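You operate a simulated robot arm through the tools that you are given. There is no shell and no other tool. Be economical: measure what you need, move in short steps, check, and stop when the job is done.

Carry out the task below with a simulated robot arm. There is one attempt and no reset: what you move stays moved.

TASK
Set the ice maker to large cubes and run it till a batch has dropped.
Fine: cube dial and water inlet valve first; switch off after and shut the switch cover.

It is judged by the outcome, as a careful person would: the job done as asked, and still so three seconds after it is handed in. It fails if anything else is knocked over, pushed out of place, dropped, spilled or broken. Lids that push on must go on centred and level and be pressed home; caps that screw on are set level and turned clockwise until they are tight.

THE ROBOT
A 7-joint arm with a two-finger gripper, fixed in place. Base frame: the origin is at the foot of the arm, x ahead of it, y to its left, z up. Units: mm, degrees, N and s.
With the tool pointing down near the work surface it reaches from about 100 to 680 mm from the base axis. Its first joint turns from -166.0 to 166.0 degrees. Payload 2.94 kg.
The tool frame sits at the grasp point between the pads (the TCP): z along the fingers, y along the line on which they close. The tips reach 30 mm beyond it. The gripper opens to 138 mm. The gripper's body begins 109 mm behind the TCP.
Orientation is that of the tool frame in the base frame, as a unit quaternion [x, y, z, w]. With the fingers straight down and closing along the base's y, the tool's x points along the base's -x, its y along +y and its z along -z.

THE INTERFACE
- The arm moves only by the tool drive_tool. Its argument "plan" is a list of rows, each a list of 3 entries, a list of its own where there are three numbers: the gripper command, from -1 (fully open) to 1 (shut), values between in proportion, then the shift along the tool's x, y, z in mm, then the turn, a rotation vector about the tool's x, y, z in degrees. In form: [[grip, [dx, dy, dz], [ax, ay, az]], ...]. A call has 1 to 20 rows; each row shifts and turns the commanded pose from where the row before left it, along the tool's axes as they then stand. Rows are played at 5 a second. More than 50 mm and 8.6 degrees between two rows, or a gripper value outside its range, and nothing of the call is played. A pose out of reach is approached as far as the arm can. The call stops where the force on the tool passes 40 N (or 10 N more than at its start, if that is more) or the arm is blocked; 0.2 s more then pass. The fingers move at their own pace and stop on an object; they squeeze with about 41 N. The grip force told is the motor's: it shows also when the fingers shut on nothing. Time passes only in rows, and 0.2 s behind the last, so rows that do not move let the fingers close. It gives the time, the measured TCP pose, the force on the tool (base axes), the opening and the grip force at its end, in the units of the frame above (readings bear some noise), with the torque about the TCP (base axes, N m) and any sound that the robot's microphone picked up.
- Cameras (640 x 400 px; columns grow to the right, rows downward): "scene" is fixed at [218.5, 498.1, 1302.5]; the picture's right is [-0.72, -0.70, 0.00], its down [-0.43, 0.44, -0.79] and it looks along [0.55, -0.57, -0.61] (base axes); focal length 326 px, centre (320, 200). "wrist" rides on the gripper at [71, 19, -146] in the tool frame; the picture's right is [-0.26, 0.96, 0.00], its down [-0.85, -0.23, -0.48] and it looks along [-0.46, -0.12, 0.88] (tool axes); focal length 280 px, centre (320, 200). There is no depth. A picture from a camera that has moved, and an enlarged one, comes with that camera's place and axes in the base frame and with its lens.
- capture(camera): a new picture of that camera. No time passes.
- move_column(by): slides the trunk up (or, below 0, down) by that many mm; the arm rides with it, the base frame stays. It gives what a move gives, with no picture.
- inspect(camera, box): a new picture of the part [left, top, right, bottom] of that camera's present view, enlarged. No time passes.
- sign_off(): hands the job in; it is judged then, once.

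Go step by step. Nothing tells you positions but the pictures and the camera data: compare them with the known pose of the tool, close in by small moves and look again before you grip or let go. The budget is 120 turns and 76 pictures, counting those below and the enlarged ones. Unless the task says otherwise, let go and move clear before handing in, and close with one line.

The tools are called after "Call:" as name(argument=value, ...) on one line, values as JSON. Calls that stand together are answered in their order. drive_tool: Moves the arm, as the interface text tells. Its arguments: {"type":"object","properties":{"plan":{"type":"array","items":{"type":"array"}}},"required":["plan"]} The other tools are called the same way: move_column (by) slides the trunk up or down; capture (camera) takes a picture; inspect (camera, box) takes an enlarged picture of a part of a camera's view; sign_off () hands the job in.

At the start:

```text
t: 0.0
tcp_pos: [461.2, 77.0, 1050.4]
tcp_rot: [0.0, 1.0, 0.0, 0.001]
force: [-0.7, -0.5, 0.3]
moment: [0.02, 0.0, 0.02]
width: 138.0
grasp_force: 0.0
trunk travel left (down, up): [-325.0, 129.0]
```

scene: 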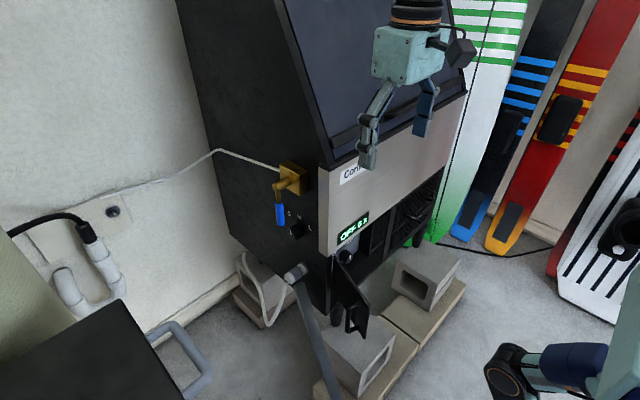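
wrist: 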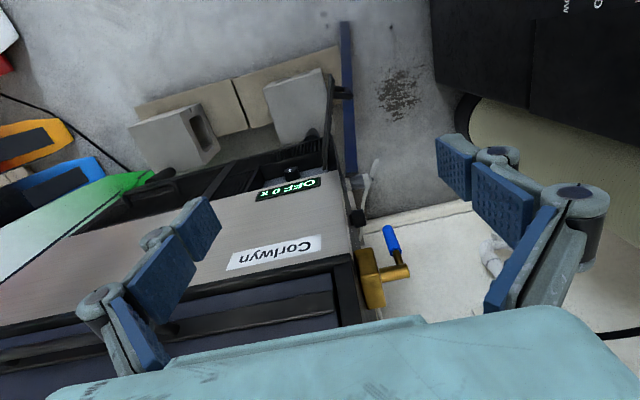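

I see an ice maker with a brass water valve (blue lever) on its left side, a small dial below it, a display on the front reading "OFF 0 x", and an open black cover low on the front. I'll enlarge these parts first.

Call:
inspect(camera="scene", box=[240, 140, 400, 240])

Call:
inspect(camera="scene", box=[270, 210, 430, 340])

Call:
inspect(camera="wrist", box=[220, 140, 440, 300])

```text
4.00 times, centred on (320, 190) of scene
camera zoom: at [218.5, 498.1, 1302.5], right [-0.72, -0.7, 0.0], down [-0.43, 0.44, -0.79], along [0.55, -0.57, -0.61], focal length 1305 px, centre (320, 240)
```

zoom: 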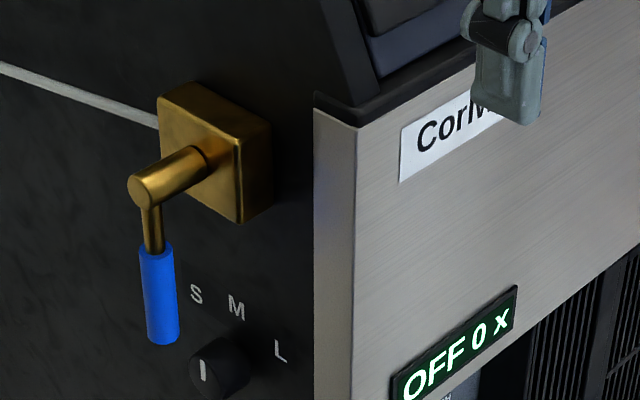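

```text
3.08 times, centred on (350, 275) of scene
camera zoom: at [218.5, 498.1, 1302.5], right [-0.72, -0.7, 0.0], down [-0.43, 0.44, -0.79], along [0.55, -0.57, -0.61], focal length 1004 px, centre (228, -31)
```

zoom: 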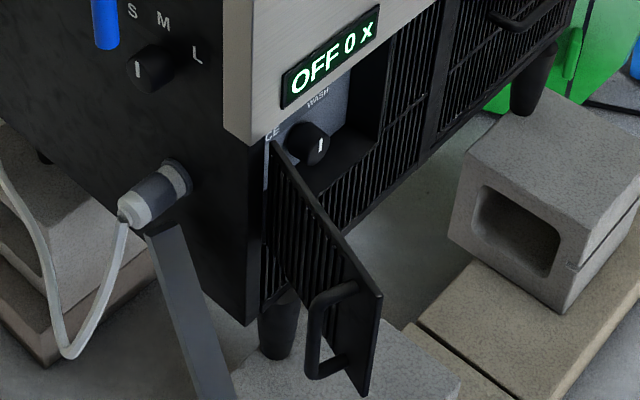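

```text
2.50 times, centred on (330, 220) of wrist
camera zoom: at [389.9, 96.6, 1195.7], right [0.26, 0.96, 0.0], down [0.85, -0.23, 0.48], along [0.46, -0.12, -0.88], focal length 701 px, centre (295, 150)
```

zoom: 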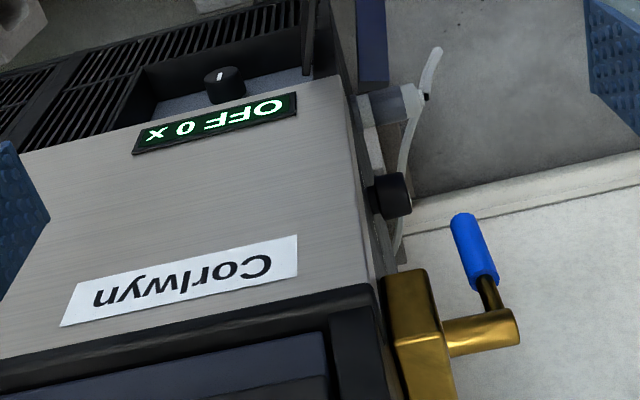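

The lever hangs straight down at about (694,142,770–890), the cube dial is near (697,98,720) and the mode knob near (620,-30,590), behind the open grille door. I'll pitch the tool forward for the front and side work.

Call:
drive_tool(plan=[[-1, [0, 0, -20], [0, -8.2, 0]], [-1, [0, 0, -20], [0, -8.2, 0]], [-1, [0, 0, 0], [0, -8.2, 0]], [-1, [0, 0, 0], [0, -8.2, 0]], [-1, [0, 0, 0], [0, -8.2, 0]], [-1, [0, 0, 0], [0, -8.2, 0]], [-1, [0, 0, 0], [0, -8.2, 0]], [-1, [0, 0, 0], [0, -8.2, 0]], [-1, [0, 0, 0], [0, -8.2, 0]], [-1, [0, 0, 0], [0, -8.2, 0]], [-1, [0, 0, 0], [0, -8, 0]], [-1, [0, 0, 0], [0, 0, 0]]])

```text
t: 1.3
tcp_pos: [451.1, 75.3, 1012.0]
tcp_rot: [0.008, 0.958, 0.01, 0.286]
force: [0.9, 0.1, 0.0]
moment: [0.04, -0.03, -0.04]
width: 137.6
grasp_force: 0.1
trunk travel left (down, up): [-325.0, 129.0]
stopped in row 6: the arm was blocked; the commanded pose is now the measured one
```

The arm blocked partway, probably at a joint limit or by contact. I'll check how it stands.

Call:
capture(camera="scene")

Call:
capture(camera="wrist")

```text
70 pictures are left
```

scene: 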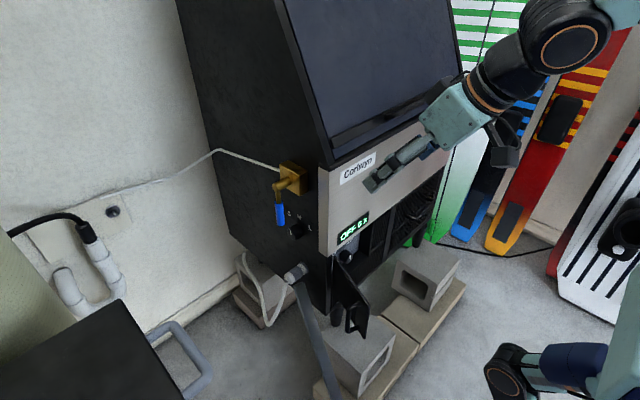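

```text
69 pictures are left
camera wrist: at [310.6, 94.1, 1095.8], right [0.23, 0.96, 0.17], down [0.45, -0.26, 0.86], along [0.87, -0.12, -0.49], focal length 280 px, centre (320, 200)
```

wrist: 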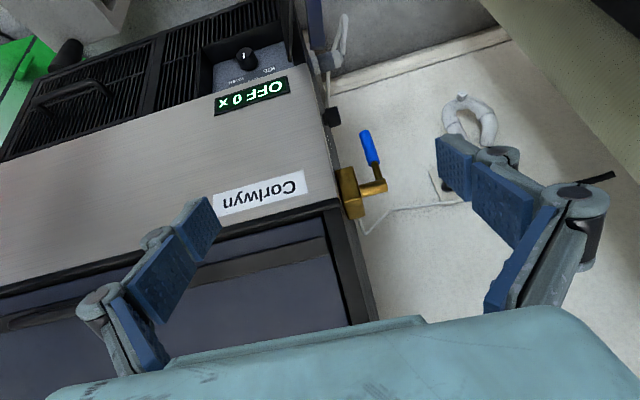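

No contact is visible. I'll continue the pitch in gentler steps.

Call:
drive_tool(plan=[[-1, [0, 0, 0], [0, -4, 0]], [-1, [0, 0, 0], [0, -4, 0]], [-1, [0, 0, 0], [0, -4, 0]], [-1, [0, 0, 0], [0, -4, 0]], [-1, [0, 0, 0], [0, -4, 0]], [-1, [0, 0, 0], [0, -4, 0]], [-1, [0, 0, 0], [0, -4, 0]], [-1, [0, 0, 0], [0, 0, 0]]])

```text
t: 2.2
tcp_pos: [451.7, 87.0, 996.7]
tcp_rot: [0.042, 0.942, 0.08, 0.323]
force: [0.2, 0.2, 0.1]
moment: [0.04, 0.01, 0.03]
width: 138.1
grasp_force: 0.1
out of reach, approached as far as the arm can: row 2, 3, 4
trunk travel left (down, up): [-325.0, 129.0]
stopped in row 4: the arm was blocked; the commanded pose is now the measured one
```

The forearm slopes down too steeply from a high shoulder to pitch further. I'll lower the trunk and then raise the tool relative to it.

Call:
move_column(by=-200)

Call:
drive_tool(plan=[[-1, [22, 0, -25], [0, 0, 0]], [-1, [22, 0, -25], [0, 0, 0]], [-1, [22, 0, -25], [0, 0, 0]], [-1, [-20, 0, -25], [0, 0, 0]], [-1, [-20, 0, -25], [0, 0, 0]], [-1, [-20, 0, -25], [0, 0, 0]], [-1, [-20, 0, -25], [0, 0, 0]], [-1, [0, 0, 0], [0, 0, 0]]])

```text
t: 4.3
tcp_pos: [449.5, 87.2, 796.5]
tcp_rot: [0.042, 0.942, 0.08, 0.324]
force: [0.1, -0.6, 1.1]
moment: [-0.01, 0.01, -0.01]
width: 138.1
grasp_force: 0.1
trunk travel left (down, up): [-125.0, 329.0]
```

```text
t: 5.0
tcp_pos: [400.6, 107.4, 772.0]
tcp_rot: [0.075, 0.961, 0.133, 0.232]
force: [0.0, 1.1, 0.3]
moment: [-0.03, 0.02, -0.02]
width: 138.2
grasp_force: 0.0
out of reach, approached as far as the arm can: row 1, 2, 3
trunk travel left (down, up): [-125.0, 329.0]
stopped in row 3: the arm was blocked; the commanded pose is now the measured one
```

I shifted the wrong way. I'll go up and slightly forward to free the wrist.

Call:
drive_tool(plan=[[-1, [-22, 0, -22], [0, 0, 0]], [-1, [-22, 0, -22], [0, 0, 0]], [-1, [-22, 0, -22], [0, 0, 0]], [-1, [-22, 0, -22], [0, 0, 0]], [-1, [-22, 0, -22], [0, 0, 0]], [-1, [-14, 0, -26], [0, 0, 0]], [-1, [-14, 0, -26], [0, 0, 0]], [-1, [0, 0, 0], [0, 0, 0]]])

```text
t: 5.8
tcp_pos: [414.5, 95.5, 806.6]
tcp_rot: [0.094, 0.964, 0.183, 0.171]
force: [-0.4, 0.3, -0.7]
moment: [-0.02, 0.01, 0.02]
width: 138.1
grasp_force: 0.1
trunk travel left (down, up): [-125.0, 329.0]
stopped in row 3: the arm was blocked; the commanded pose is now the measured one
```

Blocked again, so I'll look at the arm's configuration.

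Call:
capture(camera="scene")

```text
68 pictures are left
```

scene: 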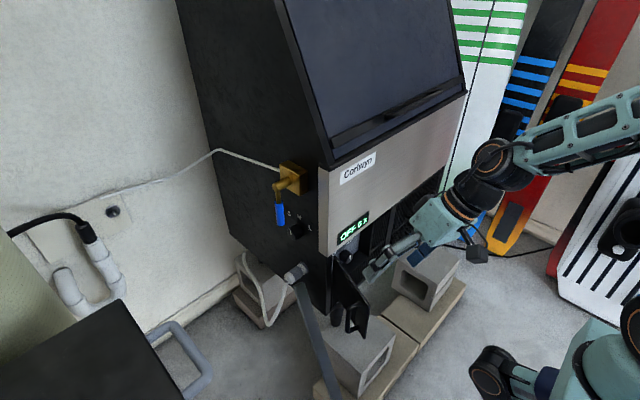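

The arm isn't touching anything and the forearm is near level. I'll try slow, small straight-up steps to see what limits it.

Call:
drive_tool(plan=[[-1, [-5, 0, -14], [0, 0, 0]], [-1, [-5, 0, -14], [0, 0, 0]], [-1, [-5, 0, -14], [0, 0, 0]], [-1, [-5, 0, -14], [0, 0, 0]], [-1, [-5, 0, -14], [0, 0, 0]], [-1, [-5, 0, -14], [0, 0, 0]], [-1, [0, 0, 0], [0, 0, 0]]])

```text
t: 7.6
tcp_pos: [408.3, 64.1, 863.6]
tcp_rot: [0.107, 0.962, 0.217, 0.128]
force: [0.2, -0.2, 0.1]
moment: [0.02, 0.01, 0.0]
width: 137.9
grasp_force: 0.0
trunk travel left (down, up): [-125.0, 329.0]
stopped in row 7: the arm was blocked; the commanded pose is now the measured one
```

The orientation is drifting with the limit. I'll restore straight-down and see whether that frees the wrist.

Call:
drive_tool(plan=[[-1, [0, 0, 0], [5, 3, -2.5]], [-1, [0, 0, 0], [5, 3, -2.5]], [-1, [0, 0, 0], [5, 3, -2.5]], [-1, [0, 0, 0], [5, 3, -2.5]], [-1, [0, 0, 0], [5, 3, -2.5]], [-1, [0, 0, 0], [0, 0, 0]], [-1, [0, 0, 0], [0, 0, 0]]])

Call:
capture(camera="scene")

```text
t: 9.2
tcp_pos: [407.7, 35.6, 860.6]
tcp_rot: [-0.001, 1.0, 0.001, 0.0]
force: [0.0, 0.3, 0.3]
moment: [-0.01, 0.01, -0.01]
width: 137.9
grasp_force: 0.1
out of reach, approached as far as the arm can: row 3
trunk travel left (down, up): [-125.0, 329.0]
```

```text
67 pictures are left
```

scene: 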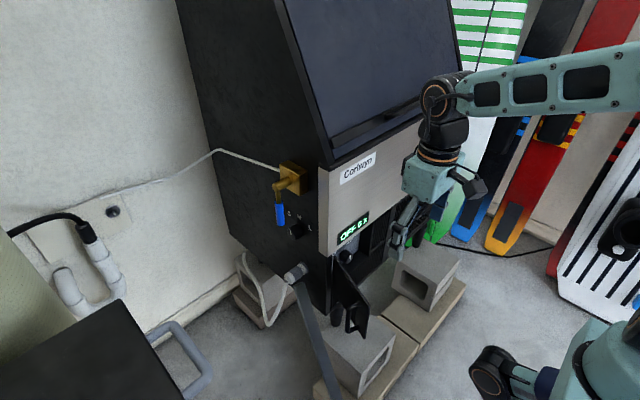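

With the tool straight down the arm moves freely. I'll lower the trunk to its limit, raise the tool vertically so the forearm levels out, and then try pitching.

Call:
move_column(by=-120)

Call:
drive_tool(plan=[[-1, [0, 0, -25], [0, 0, 0]], [-1, [0, 0, -25], [0, 0, 0]], [-1, [0, 0, -25], [0, 0, 0]], [-1, [0, 0, -25], [0, 0, 0]], [-1, [0, 0, -25], [0, 0, 0]], [-1, [0, 0, -25], [0, 0, 0]], [-1, [0, 0, -25], [0, 0, 0]], [-1, [0, 0, -25], [0, 0, 0]], [-1, [0, 0, 0], [0, 0, 0]], [-1, [0, 0, 0], [0, 0, 0]]])

Call:
capture(camera="scene")

```text
t: 10.7
tcp_pos: [407.4, 35.0, 741.0]
tcp_rot: [-0.001, 1.0, 0.001, 0.001]
force: [0.0, 0.1, 0.2]
moment: [-0.01, -0.03, -0.01]
width: 137.8
grasp_force: 0.1
trunk travel left (down, up): [-5.0, 449.0]
```

```text
t: 12.9
tcp_pos: [405.7, 34.6, 939.8]
tcp_rot: [-0.001, 1.0, 0.001, 0.001]
force: [0.7, 1.3, 0.4]
moment: [0.01, 0.0, -0.02]
width: 138.1
grasp_force: 0.1
trunk travel left (down, up): [-5.0, 449.0]
```

```text
66 pictures are left
```

scene: 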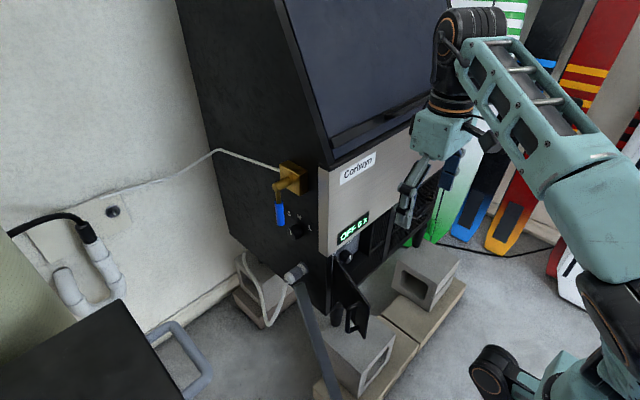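

The forearm now rises toward the wrist, so there should be room to pitch. I'll go slowly.

Call:
drive_tool(plan=[[-1, [0, 0, 0], [0, -5, 0]], [-1, [0, 0, 0], [0, -5, 0]], [-1, [0, 0, 0], [0, -5, 0]], [-1, [0, 0, 0], [0, -5, 0]], [-1, [0, 0, 0], [0, -5, 0]], [-1, [0, 0, 0], [0, -5, 0]], [-1, [0, 0, 0], [0, -5, 0]], [-1, [0, 0, 0], [0, -5, 0]], [-1, [0, 0, 0], [0, -5, 0]], [-1, [0, 0, 0], [0, -5, 0]], [-1, [0, 0, 0], [0, -5, 0]], [-1, [0, 0, 0], [0, -5, 0]], [-1, [0, 0, 0], [0, -5, 0]], [-1, [0, 0, 0], [0, -5, 0]], [-1, [0, 0, 0], [0, -5, 0]], [-1, [0, 0, 0], [0, -5, 0]], [-1, [0, 0, 0], [0, -5, 0]], [-1, [0, 0, 0], [0, -5, 0]], [-1, [0, 0, 0], [0, 0, 0]]])

```text
t: 15.5
tcp_pos: [409.4, -37.0, 934.1]
tcp_rot: [0.082, 0.868, -0.033, 0.488]
force: [0.0, 0.1, 0.0]
moment: [-0.03, 0.03, -0.01]
width: 137.9
grasp_force: 0.0
trunk travel left (down, up): [-5.0, 449.0]
stopped in row 13: the arm was blocked; the commanded pose is now the measured one
```

The wrist is running too close to the shoulder. I'll straighten, move left to y≈180 beside the machine, and extend forward there while pitching.

Call:
drive_tool(plan=[[-1, [0, 10, 0], [-4, -0.6, -3]], [-1, [0, 10, 0], [-4, -0.6, -3]], [-1, [-3, 25, 5], [0, 0, 0]], [-1, [-3, 25, 5], [0, 0, 0]], [-1, [-3, 25, 5], [0, 0, 0]], [-1, [-3, 25, 5], [0, 0, 0]], [-1, [-3, 25, 5], [0, 0, 0]], [-1, [-3, 25, 5], [0, 0, 0]], [-1, [-3, 25, 5], [0, 0, 0]], [-1, [-3, 25, 5], [0, 0, 0]], [-1, [0, 0, 0], [0, 0, 0]]])

```text
t: 16.2
tcp_pos: [405.1, -78.6, 938.5]
tcp_rot: [0.077, 0.861, -0.05, 0.5]
force: [0.1, -0.4, 1.0]
moment: [-0.01, -0.02, 0.03]
width: 137.9
grasp_force: 0.1
trunk travel left (down, up): [-5.0, 449.0]
stopped in row 3: the arm was blocked; the commanded pose is now the measured one
```

I'm on a limit again, so I'll back the pitch off before moving left.

Call:
drive_tool(plan=[[-1, [0, 0, 0], [0, 5, 0]], [-1, [0, 0, 0], [-3, 5, -2]], [-1, [0, 0, 0], [-3, 5, -2]], [-1, [0, 0, 0], [-2, 5, -2]], [-1, [0, 10, 0], [0, 0, 0]], [-1, [0, 20, 0], [0, 0, 0]], [-1, [0, 20, 0], [0, 0, 0]], [-1, [0, 20, 0], [0, 0, 0]], [-1, [0, 20, 0], [0, 0, 0]], [-1, [0, 20, 0], [0, 0, 0]], [-1, [0, 20, 0], [0, 0, 0]], [-1, [0, 20, 0], [0, 0, 0]], [-1, [0, 20, 0], [0, 0, 0]], [-1, [0, 20, 0], [0, 0, 0]], [-1, [0, 0, 0], [0, 0, 0]]])

```text
t: 19.6
tcp_pos: [415.9, 80.5, 936.8]
tcp_rot: [0.044, 0.941, 0.0, 0.336]
force: [-0.2, 0.4, -0.1]
moment: [-0.01, -0.04, 0.05]
width: 137.8
grasp_force: 0.0
trunk travel left (down, up): [-5.0, 449.0]
stopped in row 15: the arm was blocked; the commanded pose is now the measured one
```

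Free again. I'll continue left, then forward beside the machine.

Call:
drive_tool(plan=[[-1, [0, 20, 0], [-0.8, 0, -2.3]], [-1, [0, 20, 0], [-0.8, 0, -2.3]], [-1, [0, 20, 0], [0, 0, 0]], [-1, [0, 20, 0], [0, 0, 0]], [-1, [0, 20, 0], [0, 0, 0]], [-1, [0, 20, 0], [0, 0, 0]], [-1, [-15, 0, 13], [0, 0, 0]], [-1, [-15, 0, 13], [0, 0, 0]], [-1, [-15, 0, 13], [0, 0, 0]], [-1, [-15, 0, 13], [0, 0, 0]], [-1, [-15, 0, 13], [0, 0, 0]], [-1, [-15, 0, 13], [0, 0, 0]], [-1, [0, 0, 0], [0, 0, 0]]])

```text
t: 22.4
tcp_pos: [537.6, 203.9, 934.6]
tcp_rot: [0.0, 0.941, 0.001, 0.338]
force: [0.1, 0.1, 0.4]
moment: [0.0, 0.02, 0.03]
width: 138.0
grasp_force: 0.0
trunk travel left (down, up): [-5.0, 449.0]
```

Good and clean. Now I'll pitch to horizontal here, creeping forward.

Call:
drive_tool(plan=[[-1, [-5, 0, 6], [0, -5, 0]], [-1, [-5, 0, 6], [0, -5, 0]], [-1, [-4, 0, 6], [0, -5, 0]], [-1, [-4, 0, 6], [0, -5, 0]], [-1, [-3, 0, 7], [0, -5, 0]], [-1, [-3, 0, 7], [0, -5, 0]], [-1, [-2, 0, 8], [0, -5, 0]], [-1, [-1, 0, 8], [0, -5, 0]], [-1, [0, 0, 8], [0, -5, 0]], [-1, [0, 0, 8], [0, -5, 0]], [-1, [0, 0, 0], [0, 0, 0]]])

Call:
capture(camera="scene")

Call:
capture(camera="wrist")

```text
t: 24.8
tcp_pos: [614.7, 199.0, 928.3]
tcp_rot: [0.002, 0.71, 0.005, 0.704]
force: [0.4, -0.2, -0.8]
moment: [0.03, -0.02, -0.03]
width: 137.8
grasp_force: 0.0
trunk travel left (down, up): [-5.0, 449.0]
```

```text
65 pictures are left
```

scene: 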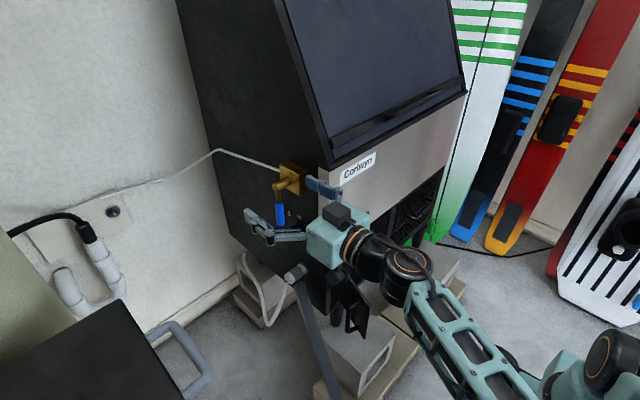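

```text
64 pictures are left
camera wrist: at [467.8, 218.8, 859.5], right [0.0, 0.96, 0.27], down [-0.47, -0.24, 0.85], along [0.88, -0.13, 0.45], focal length 280 px, centre (320, 200)
```

wrist: 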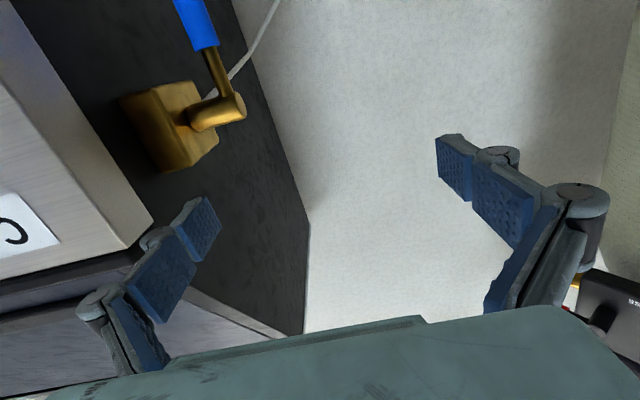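

The tool is horizontal beside the machine with the side wall at y≈77. I'll narrow the fingers, drop to the lever's height and line up in y.

Call:
drive_tool(plan=[[0.0, [16, -7, -2], [0, 0, 0]], [0.0, [16, -7, 0], [0, 0, 0]], [0.0, [16, -7, 0], [0, 0, 0]], [0.0, [16, -7, 0], [0, 0, 0]], [0.0, [16, -7, 0], [0, 0, 0]], [0.0, [16, -7, 0], [0, 0, 0]], [0.0, [16, -7, 0], [0, 0, 0]], [0.0, [16, -7, 0], [0, 0, 0]], [0.0, [0, 0, 0], [0, 0, 0]]])

Call:
capture(camera="wrist")

Call:
inspect(camera="scene", box=[220, 140, 380, 240])

```text
t: 26.8
tcp_pos: [612.3, 146.8, 798.0]
tcp_rot: [-0.001, 0.711, 0.001, 0.703]
force: [0.7, -0.9, -0.4]
moment: [-0.02, -0.02, 0.01]
width: 68.9
grasp_force: 0.0
trunk travel left (down, up): [-5.0, 449.0]
```

```text
63 pictures are left
camera wrist: at [465.1, 166.5, 729.3], right [0.0, 0.96, 0.26], down [-0.47, -0.23, 0.85], along [0.88, -0.12, 0.45], focal length 280 px, centre (320, 200)
```

wrist: 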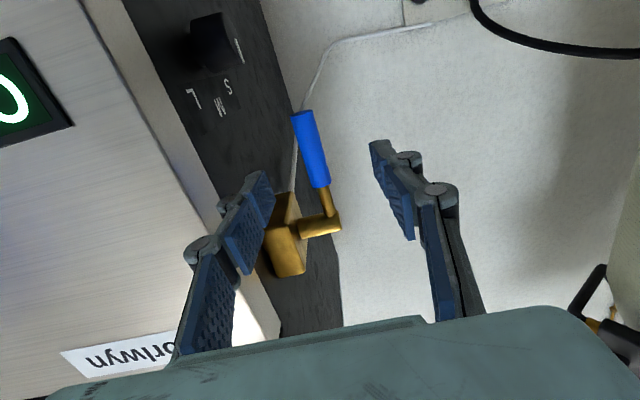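

```text
4.00 times, centred on (300, 190) of scene
camera zoom: at [218.5, 498.1, 1302.5], right [-0.72, -0.7, 0.0], down [-0.43, 0.44, -0.79], along [0.55, -0.57, -0.61], focal length 1305 px, centre (400, 240)
```

zoom: 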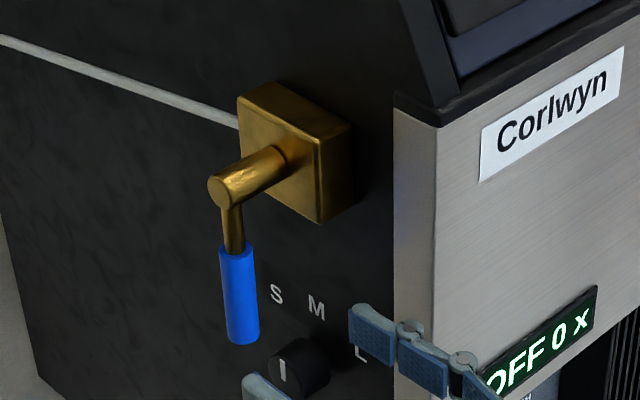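

The lever sits between the fingers. I'll advance to x≈692 and close on the blue grip.

Call:
drive_tool(plan=[[0.0, [0, -1, 20], [0, 0, 0]], [0.0, [0, -1, 20], [0, 0, 0]], [0.0, [0, -1, 20], [0, 0, 0]], [0.0, [0, -1, 20], [0, 0, 0]], [0.0, [0, 0, 0], [0, 0, 0]]])

Call:
capture(camera="wrist")

```text
t: 28.0
tcp_pos: [689.9, 143.4, 796.1]
tcp_rot: [-0.001, 0.71, 0.001, 0.704]
force: [0.9, -0.5, 0.1]
moment: [0.0, 0.01, 0.03]
width: 69.0
grasp_force: 0.2
trunk travel left (down, up): [-5.0, 449.0]
```

```text
61 pictures are left
camera wrist: at [543.7, 163.0, 728.3], right [0.0, 0.96, 0.26], down [-0.47, -0.23, 0.85], along [0.88, -0.12, 0.45], focal length 280 px, centre (320, 200)
```

wrist: 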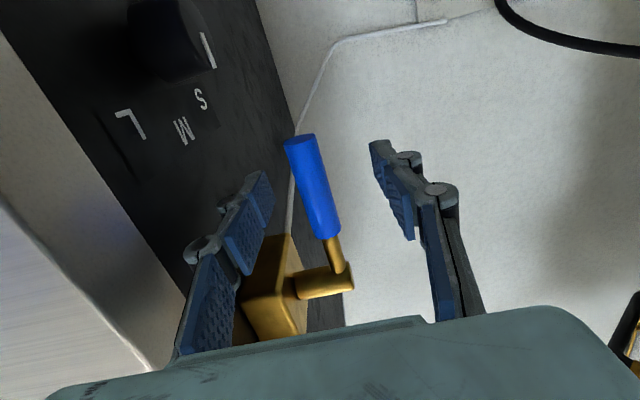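

Aligned around the blue grip. Closing.

Call:
drive_tool(plan=[[1, [0, 0, 0], [0, 0, 0]], [1, [0, 0, 0], [0, 0, 0]], [1, [0, 0, 0], [0, 0, 0]], [1, [0, 0, 0], [0, 0, 0]]])

```text
t: 29.0
tcp_pos: [690.0, 139.7, 797.6]
tcp_rot: [0.003, 0.711, -0.001, 0.703]
force: [4.8, -20.2, 0.3]
moment: [-0.17, 0.32, -0.4]
width: 18.8
grasp_force: 43.8
trunk travel left (down, up): [-5.0, 449.0]
```

Gripped (19 mm). I'll relieve the sideways offset and nudge toward +x as a first try at the opening direction.

Call:
drive_tool(plan=[[1, [0, -4, 0], [0, 0, 0]], [1, [0, 0, 8], [0, 0, 0]], [1, [-1, 0, 8], [0, 0, 0]], [1, [-2, 0, 8], [0, 0, 0]], [1, [0, 0, 0], [0, 0, 0]]])

```text
t: 29.6
tcp_pos: [692.9, 139.5, 796.9]
tcp_rot: [0.0, 0.711, 0.001, 0.703]
force: [-24.0, 0.5, 6.0]
moment: [-0.06, 0.3, -0.02]
width: 18.8
grasp_force: 44.0
trunk travel left (down, up): [-5.0, 449.0]
stopped in row 3: the force on the tool passed its limit at 64 N (the readings are from after the stop); the commanded pose is now the measured one
```

It resists toward +x at 64 N, which feels like a stop. I'll try the other way, toward the robot.

Call:
drive_tool(plan=[[1, [0, 0, -5], [0, 0, 0]], [1, [0, 0, -7], [0, 0, 0]], [1, [-1, 0, -8], [0, 0, 0]], [1, [-2, 0, -8], [0, 0, 0]], [1, [0, 0, 0], [0, 0, 0]]])

```text
t: 30.8
tcp_pos: [668.8, 137.7, 795.3]
tcp_rot: [-0.001, 0.713, 0.0, 0.702]
force: [16.4, -0.7, 3.0]
moment: [0.05, 1.13, -0.04]
width: 18.7
grasp_force: 44.3
trunk travel left (down, up): [-5.0, 449.0]
```

It moves this way. I'll follow the arc about the pivot (692, 891).

Call:
drive_tool(plan=[[1, [-4, 0, -12.5], [0, 0, 0]], [1, [-5.7, 0, -11.8], [0, 0, 0]], [1, [-7.3, 0, -10.9], [0, 0, 0]], [1, [-8.8, 0, -9.7], [0, 0, 0]], [1, [0, 0, 0], [0, 0, 0]]])

```text
t: 32.0
tcp_pos: [623.7, 139.5, 819.9]
tcp_rot: [0.0, 0.716, -0.001, 0.698]
force: [3.0, -0.7, -17.3]
moment: [0.0, 1.57, -0.05]
width: 19.3
grasp_force: 43.7
trunk travel left (down, up): [-5.0, 449.0]
```

On the arc at about 44°. Continuing.

Call:
drive_tool(plan=[[1, [-10, 0, -8], [0, 0, 0]], [1, [-11.1, 0, -6.5], [0, 0, 0]], [1, [-12, 0, -5], [0, 0, 0]], [1, [-12.6, 0, -3.4], [0, 0, 0]], [1, [0, 0, 0], [0, 0, 0]]])

Call:
capture(camera="wrist")

```text
t: 33.2
tcp_pos: [602.2, 139.7, 867.6]
tcp_rot: [0.0, 0.714, 0.0, 0.7]
force: [0.8, 1.3, -16.3]
moment: [0.03, 1.57, 0.07]
width: 19.4
grasp_force: 44.0
trunk travel left (down, up): [-5.0, 449.0]
```

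```text
60 pictures are left
camera wrist: at [454.3, 158.2, 800.8], right [0.0, 0.97, 0.26], down [-0.46, -0.23, 0.86], along [0.89, -0.12, 0.44], focal length 280 px, centre (320, 200)
```

wrist: 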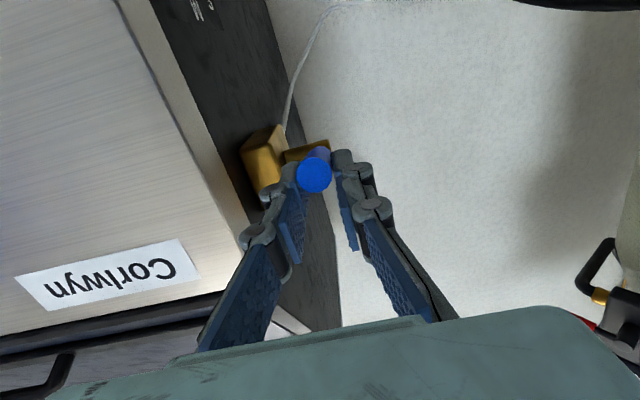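

At about 75°. I'll continue up until it meets its stop.

Call:
drive_tool(plan=[[1, [-12, 0, -2], [0, 0, 0]], [1, [-10, 0, 0], [0, 0, 0]], [1, [-6, 0, 0], [0, 0, 0]], [1, [-6, 0, 0], [0, 0, 0]], [1, [-4, 0, 0], [0, 0, 0]], [1, [0, 0, 0], [0, 0, 0]]])

Call:
inspect(camera="scene", box=[220, 140, 380, 240])

```text
t: 34.6
tcp_pos: [599.1, 139.7, 910.0]
tcp_rot: [0.001, 0.711, 0.0, 0.703]
force: [-0.2, 0.1, 0.8]
moment: [-0.01, 0.03, 0.02]
width: 0.0
grasp_force: 28.6
trunk travel left (down, up): [-5.0, 449.0]
```

```text
4.00 times, centred on (300, 190) of scene
camera zoom: at [218.5, 498.1, 1302.5], right [-0.72, -0.7, 0.0], down [-0.43, 0.44, -0.79], along [0.55, -0.57, -0.61], focal length 1305 px, centre (400, 240)
```

zoom: 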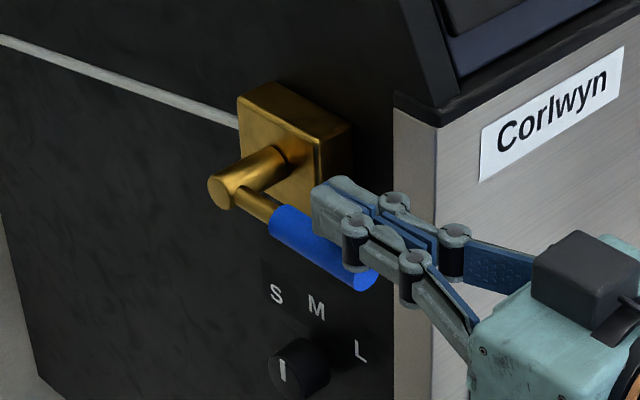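

The fingers slipped off as the lever reached about horizontal. I'll go around beneath it and press it up to confirm it's at its stop.

Call:
drive_tool(plan=[[1, [0, 20, 0], [0, 0, 0]], [1, [0, 20, 0], [0, 0, 0]], [1, [20, 0, 0], [0, 0, 0]], [1, [20, 0, 0], [0, 0, 0]], [1, [18, 0, 0], [0, 0, 0]], [1, [0, -20, 0], [0, 0, 0]], [1, [0, -20, 0], [0, 0, 0]], [1, [0, 0, 0], [0, 0, 0]]])

Call:
drive_tool(plan=[[1, [-5, 0, 0], [0, 0, 0]], [1, [-5, 0, 0], [0, 0, 0]], [1, [-5, 0, 0], [0, 0, 0]], [1, [-5, 0, 0], [0, 0, 0]], [1, [-5, 0, 0], [0, 0, 0]], [1, [-5, 0, 0], [0, 0, 0]], [1, [-5, 0, 0], [0, 0, 0]]])

```text
t: 36.4
tcp_pos: [598.1, 138.9, 851.3]
tcp_rot: [0.0, 0.713, 0.001, 0.702]
force: [-0.6, 0.2, 0.2]
moment: [0.02, 0.0, 0.03]
width: 0.1
grasp_force: 28.2
trunk travel left (down, up): [-5.0, 449.0]
```

```text
t: 37.3
tcp_pos: [596.6, 139.0, 856.2]
tcp_rot: [-0.002, 0.722, -0.002, 0.692]
force: [-3.0, -0.1, -11.5]
moment: [0.0, -0.05, 0.07]
width: 6.0
grasp_force: 28.5
trunk travel left (down, up): [-5.0, 449.0]
stopped in row 4: the force on the tool passed its limit at 44 N (the readings are from after the stop); the commanded pose is now the measured one
```

Contact at 44 N, with the fingers wedged open by 6 mm. Checking.

Call:
inspect(camera="scene", box=[220, 140, 380, 240])

Call:
capture(camera="wrist")

```text
4.00 times, centred on (300, 190) of scene
camera zoom: at [218.5, 498.1, 1302.5], right [-0.72, -0.7, 0.0], down [-0.43, 0.44, -0.79], along [0.55, -0.57, -0.61], focal length 1305 px, centre (400, 240)
```

zoom: 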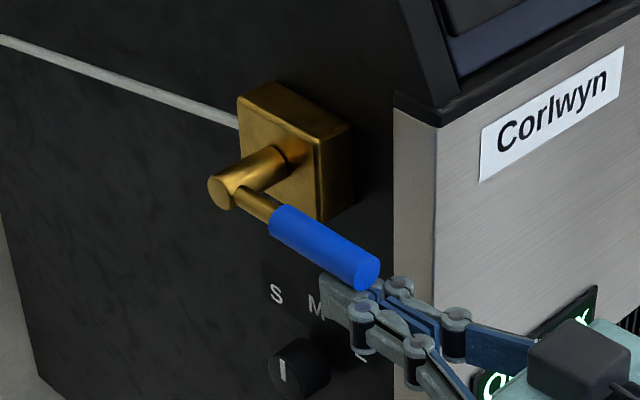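

```text
57 pictures are left
camera wrist: at [446.9, 158.2, 792.1], right [0.01, 0.97, 0.26], down [-0.44, -0.22, 0.87], along [0.9, -0.12, 0.42], focal length 280 px, centre (320, 200)
```

wrist: 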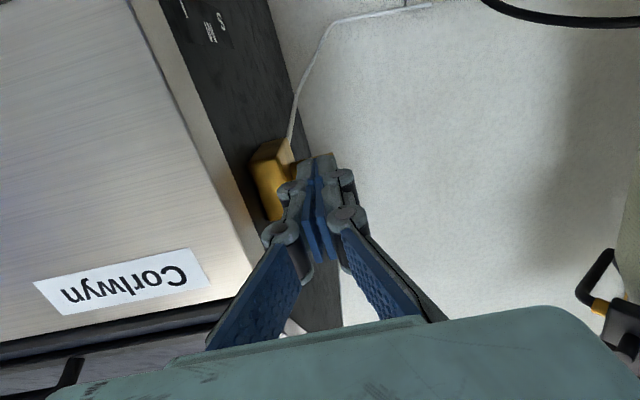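

The lever is horizontal, in line with the pipe and hard on its stop, so the valve is open. Next is the dial: I'll move out and down, then roll the gripper 90° so it closes vertically with the camera on the outer side.

Call:
drive_tool(plan=[[1, [10, 0, 0], [0, 0, 0]], [1, [0, 25, 0], [0, 0, 0]], [1, [0, 25, -5], [0, 0, 0]], [1, [20, 0, -5], [0, 0, 0]], [1, [20, 0, -5], [0, 0, 0]], [0, [20, 0, -5], [0, 0, 0]], [0, [20, 0, 0], [0, 0, 0]], [0, [20, 0, 0], [0, 0, 0]], [0, [20, 0, 0], [0, 0, 0]], [0, [0, 0, 0], [0, 0, 0]]])

Call:
drive_tool(plan=[[0, [0, 0, 0], [0, 0, 7.5]], [0, [0, 0, 0], [0, 0, 7.5]], [0, [0, 0, 0], [0, 0, 7.5]], [0, [0, 0, 0], [0, 0, 7.5]], [0, [0, 0, 0], [0, 0, 7.5]], [0, [0, 0, 0], [0, 0, 7.5]], [0, [0, 0, 0], [0, 0, 7.5]], [0, [0, 0, 0], [0, 0, 7.5]], [0, [0, 0, 0], [0, 0, 7.5]], [0, [0, 0, 0], [0, 0, 7.5]], [0, [0, 0, 0], [0, 0, 7.5]], [0, [0, 0, 0], [0, 0, 7.5]], [0, [0, 0, 0], [0, 0, 0]]])

Call:
capture(camera="wrist")

```text
t: 39.5
tcp_pos: [572.2, 187.4, 730.7]
tcp_rot: [-0.001, 0.719, -0.002, 0.695]
force: [-0.2, -0.3, 1.0]
moment: [0.0, -0.01, 0.01]
width: 69.1
grasp_force: 0.0
trunk travel left (down, up): [-5.0, 449.0]
```

```text
t: 42.3
tcp_pos: [570.7, 188.4, 731.2]
tcp_rot: [0.509, 0.509, 0.49, 0.492]
force: [0.7, 0.0, -0.9]
moment: [-0.02, -0.02, -0.02]
width: 69.2
grasp_force: 0.1
trunk travel left (down, up): [-5.0, 449.0]
```

```text
56 pictures are left
camera wrist: at [426.4, 259.5, 754.8], right [0.03, -0.26, 0.97], down [-0.49, -0.85, -0.21], along [0.87, -0.46, -0.15], focal length 280 px, centre (320, 200)
```

wrist: 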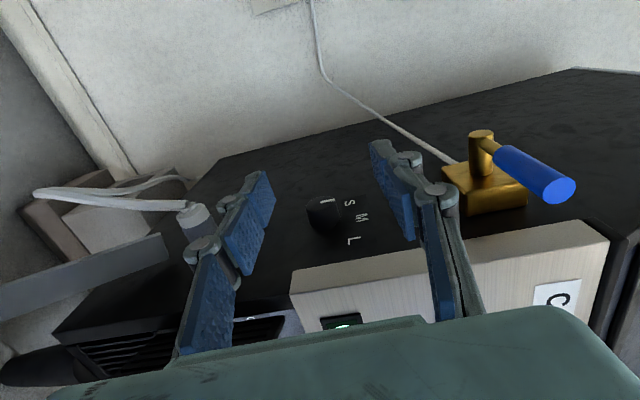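

Excellent roll; now the dial is in clear view. Enlarging it.

Call:
inspect(camera="wrist", box=[280, 170, 392, 260])

```text
4.44 times, centred on (336, 215) of wrist
camera zoom: at [426.4, 259.5, 754.8], right [0.03, -0.26, 0.97], down [-0.49, -0.85, -0.21], along [0.87, -0.46, -0.15], focal length 1246 px, centre (249, 133)
```

zoom: 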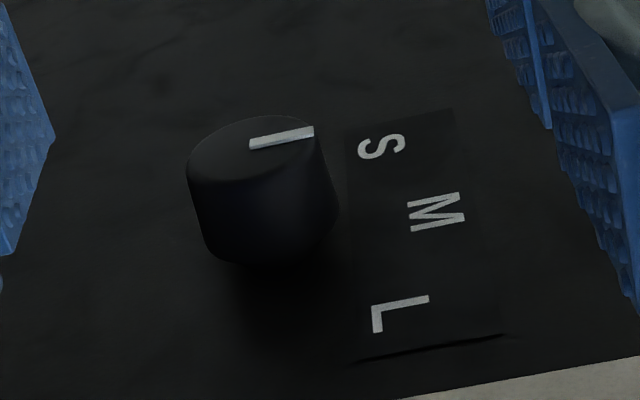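

The pointer is on M (straight up); L lies about 50° toward the front. I'll move closer for a second view to pin the dial's position.

Call:
drive_tool(plan=[[0, [-10, -4, 10], [0, 0, 0]], [0, [-10, -4, 10], [0, 0, 0]], [0, [-10, -4, 15], [0, 0, 0]], [0, [-8, -4, 15], [0, 0, 0]], [0, [0, 0, 0], [0, 0, 0]], [0, [0, 0, 0], [0, 0, 0]]])

Call:
capture(camera="wrist")

```text
t: 43.7
tcp_pos: [620.3, 151.1, 713.1]
tcp_rot: [0.507, 0.51, 0.489, 0.493]
force: [-0.3, 0.0, -1.0]
moment: [-0.02, 0.03, -0.01]
width: 69.1
grasp_force: 0.1
trunk travel left (down, up): [-5.0, 449.0]
```

```text
54 pictures are left
camera wrist: at [475.6, 222.0, 737.1], right [0.03, -0.26, 0.97], down [-0.49, -0.85, -0.21], along [0.87, -0.46, -0.15], focal length 280 px, centre (320, 200)
```

wrist: 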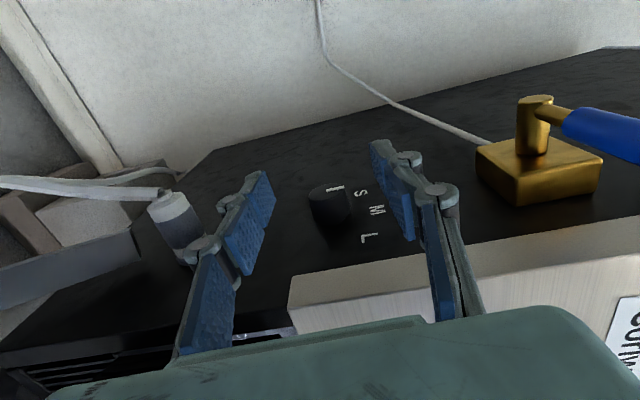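

The dial's centre is near (712,100,707). I'll pitch the tool about 28° down for a turning stroke upward, at standoff on the dial's axis.

Call:
drive_tool(plan=[[0, [0, 18, 6], [0, 0, 0]], [0, [0, 18, 6], [0, 0, 0]], [0, [0, 0, 0], [6.5, 0, 0]], [0, [0, 0, 0], [6.5, 0, 0]], [0, [0, 0, 0], [6.5, 0, 0]], [0, [0, 0, 0], [6.5, 0, 0]], [0, [-15, 0, 0], [0, 0, 0]], [0, [-15, 0, 0], [0, 0, 0]], [0, [-14, 0, 0], [0, 0, 0]], [0, [0, 0, 0], [0, 0, 0]]])

Call:
capture(camera="wrist")

Call:
inspect(camera="scene", box=[240, 160, 400, 260])

```text
t: 45.9
tcp_pos: [633.4, 105.4, 748.2]
tcp_rot: [0.606, 0.607, 0.363, 0.365]
force: [-0.7, -0.2, -0.2]
moment: [0.0, 0.01, -0.01]
width: 68.7
grasp_force: 0.2
trunk travel left (down, up): [-5.0, 449.0]
```

```text
53 pictures are left
camera wrist: at [514.2, 177.5, 834.1], right [0.45, -0.26, 0.85], down [-0.53, -0.85, 0.02], along [0.72, -0.46, -0.52], focal length 280 px, centre (320, 200)
```

wrist: 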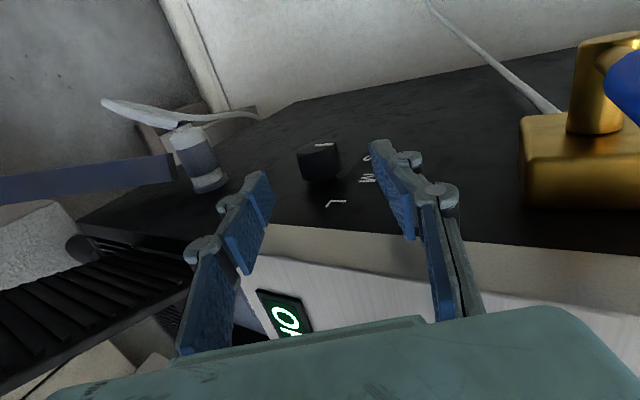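

```text
4.00 times, centred on (320, 210) of scene
camera zoom: at [218.5, 498.1, 1302.5], right [-0.72, -0.7, 0.0], down [-0.43, 0.44, -0.79], along [0.55, -0.57, -0.61], focal length 1305 px, centre (320, 160)
```

zoom: 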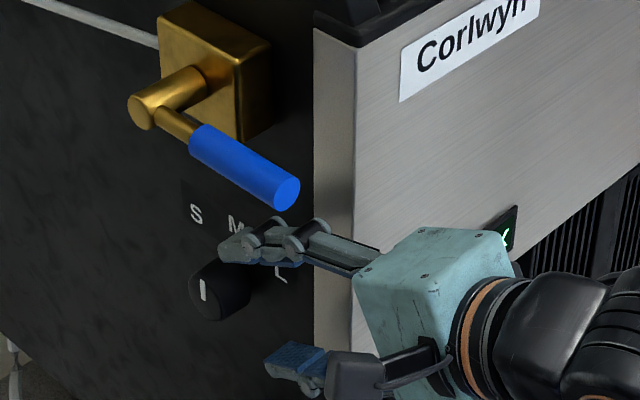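

Views agree: dial face centre at about (712,104,707), directly ahead along the tool. Advancing onto it.

Call:
drive_tool(plan=[[0, [-1, 0, 20], [0, 0, 0]], [0, [-1, 0, 20], [0, 0, 0]], [0, [-1, 0, 20], [0, 0, 0]], [0, [-1, 1, 20], [0, 0, 0]], [0, [0, 0, 7], [0, 0, 0]], [0, [0, 0, 0], [0, 0, 0]]])

Call:
capture(camera="wrist")

Call:
inspect(camera="scene", box=[240, 160, 400, 260])

```text
t: 46.8
tcp_pos: [687.0, 103.3, 720.5]
tcp_rot: [0.606, 0.605, 0.364, 0.365]
force: [-43.5, 2.2, 17.6]
moment: [-0.66, -2.8, -1.38]
width: 69.1
grasp_force: 0.0
trunk travel left (down, up): [-5.0, 449.0]
stopped in row 4: the force on the tool passed its limit at 70 N (the readings are from after the stop); the commanded pose is now the measured one
```

```text
51 pictures are left
camera wrist: at [565.7, 173.9, 806.7], right [0.45, -0.26, 0.85], down [-0.53, -0.85, 0.02], along [0.72, -0.46, -0.52], focal length 280 px, centre (320, 200)
```

wrist: 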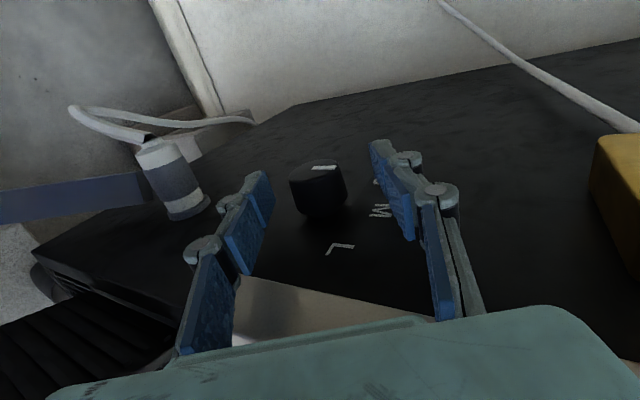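

```text
4.00 times, centred on (320, 210) of scene
camera zoom: at [218.5, 498.1, 1302.5], right [-0.72, -0.7, 0.0], down [-0.43, 0.44, -0.79], along [0.55, -0.57, -0.61], focal length 1305 px, centre (320, 160)
```

zoom: 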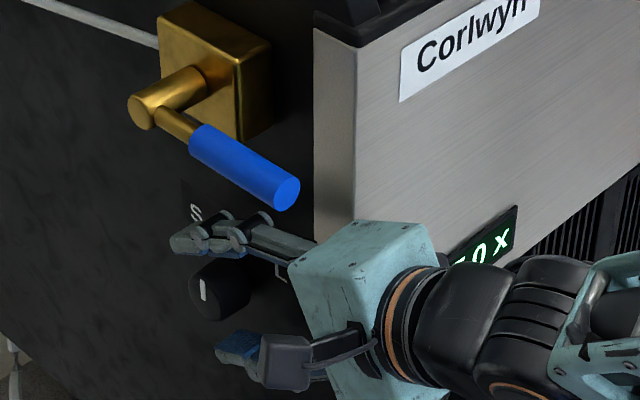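

The gripper body caught the front corner of the panel; nothing moved. I'll back off and yaw the tool 15° so its body stays outside the corner while the pads still hold the dial squarely.

Call:
drive_tool(plan=[[0, [0, 0, -20], [0, 0, 0]], [0, [0, 0, -25], [0, 0, 0]], [0, [0, 0, -25], [0, 0, 0]], [0, [12, 0, 0], [0, -7.5, 0]], [0, [10, 0, 0], [0, -7.5, 0]], [0, [0, 0, 0], [0, 0, 0]], [0, [0, 0, 0], [0, 0, 0]]])

Call:
capture(camera="wrist")

```text
t: 48.4
tcp_pos: [628.8, 125.3, 748.9]
tcp_rot: [0.649, 0.554, 0.279, 0.44]
force: [0.4, 0.4, 0.4]
moment: [0.0, 0.01, -0.03]
width: 68.8
grasp_force: 0.0
trunk travel left (down, up): [-5.0, 449.0]
```

```text
49 pictures are left
camera wrist: at [529.2, 231.3, 824.1], right [0.4, -0.25, 0.88], down [-0.71, -0.69, 0.12], along [0.58, -0.67, -0.45], focal length 280 px, centre (320, 200)
```

wrist: 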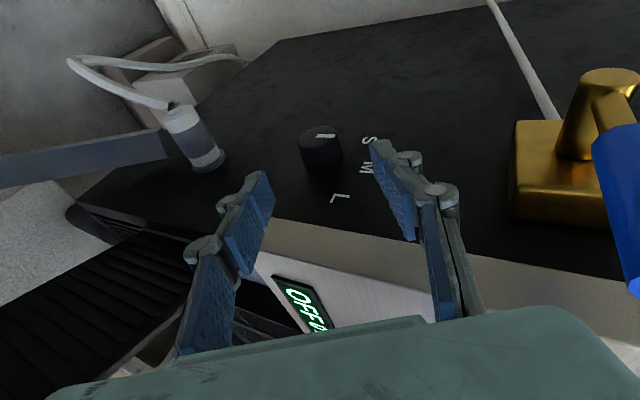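

The dial is still confirmed at (712,105,707). Advancing with the yawed tool.

Call:
drive_tool(plan=[[0, [-1, 1, 20], [0, 0, 0]], [0, [-1, 1, 20], [0, 0, 0]], [0, [0, 0, 20], [0, 0, 0]], [0, [0, 0, 20], [0, 0, 0]], [0, [0, 0, 0], [0, 0, 0]]])

Call:
capture(camera="wrist")

```text
t: 49.6
tcp_pos: [698.4, 100.9, 715.7]
tcp_rot: [0.649, 0.554, 0.279, 0.44]
force: [0.3, -0.7, -0.3]
moment: [-0.01, -0.03, -0.04]
width: 69.0
grasp_force: 0.1
trunk travel left (down, up): [-5.0, 449.0]
```

```text
48 pictures are left
camera wrist: at [599.6, 207.3, 790.1], right [0.4, -0.25, 0.88], down [-0.71, -0.7, 0.12], along [0.58, -0.67, -0.45], focal length 280 px, centre (320, 200)
```

wrist: 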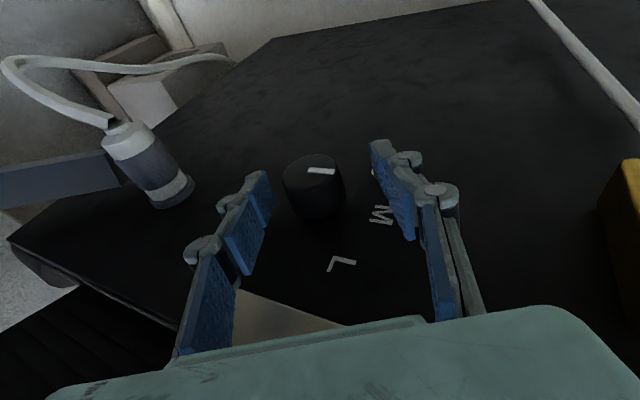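

The dial sits between the fingertips. Closing.

Call:
drive_tool(plan=[[1, [0, 0, 0], [0, 0, 0]], [1, [0, 0, 0], [0, 0, 0]], [1, [0, 0, 0], [0, 0, 0]], [1, [0, 0, 0], [0, 0, 0]]])

Call:
capture(camera="wrist")

```text
t: 50.6
tcp_pos: [696.2, 101.3, 709.6]
tcp_rot: [0.651, 0.556, 0.276, 0.437]
force: [-18.2, 0.8, -17.5]
moment: [0.17, 0.38, 0.0]
width: 36.7
grasp_force: 45.0
trunk travel left (down, up): [-5.0, 449.0]
```

```text
47 pictures are left
camera wrist: at [598.6, 207.5, 786.8], right [0.41, -0.25, 0.88], down [-0.71, -0.69, 0.13], along [0.58, -0.67, -0.46], focal length 280 px, centre (320, 200)
```

wrist: 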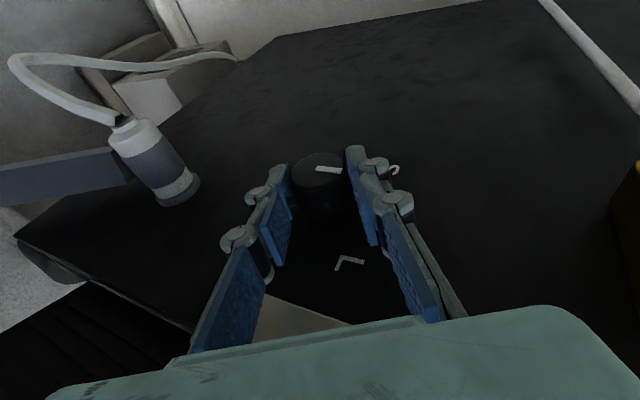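

Gripped at 37 mm. I'll relieve the offset, then turn about the dial's own axis toward L.

Call:
drive_tool(plan=[[1, [0, -5.5, 0], [0, 0, 0]], [1, [0, 0, 0], [0, 0, 0]], [1, [0, -1.26, 0], [-4.83, 0, 1.3]], [1, [0, -1.26, 0], [-4.83, 0, 1.3]], [1, [0, -1.26, 0], [-4.83, 0, 1.3]], [1, [0, -1.26, 0], [-4.83, 0, 1.3]], [1, [0, -1.26, 0], [-4.83, 0, 1.3]], [1, [0, -1.26, 0], [-4.83, 0, 1.3]], [1, [0, 0, 0], [0, 0, 0]]])

Call:
capture(camera="wrist")

```text
t: 52.6
tcp_pos: [693.1, 100.1, 702.9]
tcp_rot: [0.554, 0.422, 0.438, 0.568]
force: [34.9, -9.0, 5.0]
moment: [0.15, -0.07, 0.16]
width: 36.2
grasp_force: 44.9
trunk travel left (down, up): [-5.0, 449.0]
```

```text
46 pictures are left
camera wrist: at [570.4, 207.4, 718.2], right [-0.1, -0.25, 0.96], down [-0.67, -0.7, -0.25], along [0.73, -0.67, -0.1], focal length 280 px, centre (320, 200)
```

wrist: 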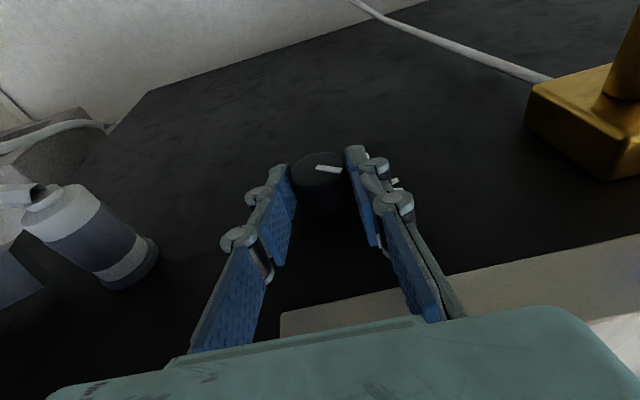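

The pointer turned with the gripper by about 30°. I'll relax the pull and turn on toward L.

Call:
drive_tool(plan=[[1, [0, 0, 3], [0, 0, 0]], [1, [0, -1.26, 0], [-4.83, 0, 1.3]], [1, [0, -1.26, 0], [-4.83, 0, 1.3]], [1, [0, -1.26, 0], [-4.83, 0, 1.3]], [1, [0, 0, 0], [0, 0, 0]]])

Call:
inspect(camera="wrist", box=[220, 100, 420, 225])

```text
t: 53.8
tcp_pos: [696.2, 100.5, 699.5]
tcp_rot: [0.492, 0.343, 0.507, 0.619]
force: [3.1, -0.4, 9.5]
moment: [0.15, 0.49, 0.1]
width: 36.4
grasp_force: 45.4
trunk travel left (down, up): [-5.0, 449.0]
```

```text
3.20 times, centred on (320, 162) of wrist
camera zoom: at [572.5, 207.1, 681.9], right [-0.34, -0.25, 0.9], down [-0.58, -0.7, -0.42], along [0.73, -0.67, 0.09], focal length 897 px, centre (320, 320)
```

zoom: 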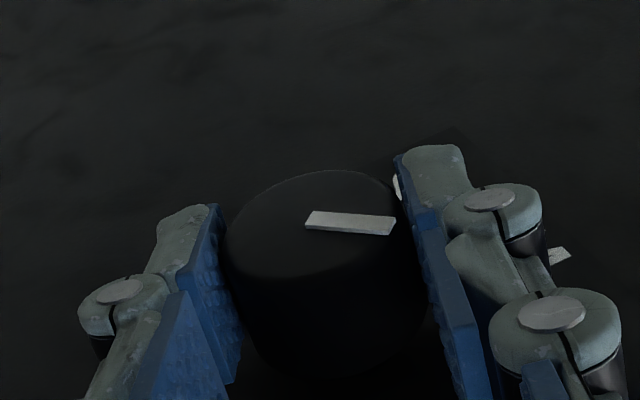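

The pointer is now about 46° from vertical. I'll open the fingers and back off to compare it with the L mark.

Call:
drive_tool(plan=[[0, [0, 0, 0], [0, 0, 0]], [0, [0, 0, 0], [0, 0, 0]], [0, [0, 0, 0], [0, 0, 0]], [0, [0, 0, -20], [0, 0, 0]], [0, [0, 0, -20], [0, 0, 0]], [0, [3, 0, -20], [0, 0, 0]], [0, [0, 0, 0], [0, 0, 0]]])

Call:
inspect(camera="wrist", box=[260, 100, 420, 200])

```text
t: 55.4
tcp_pos: [639.9, 117.7, 681.7]
tcp_rot: [0.492, 0.344, 0.507, 0.618]
force: [-0.8, -0.4, 0.5]
moment: [-0.02, -0.01, -0.02]
width: 68.7
grasp_force: 0.0
trunk travel left (down, up): [-5.0, 449.0]
```

```text
4.00 times, centred on (340, 150) of wrist
camera zoom: at [516.8, 225.0, 665.1], right [-0.34, -0.25, 0.91], down [-0.59, -0.7, -0.41], along [0.73, -0.67, 0.09], focal length 1122 px, centre (240, 400)
```

zoom: 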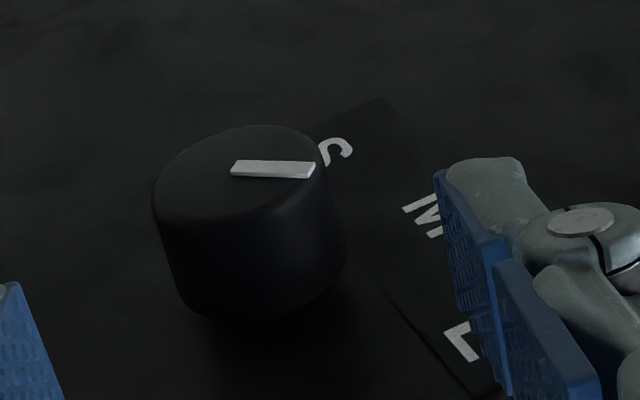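

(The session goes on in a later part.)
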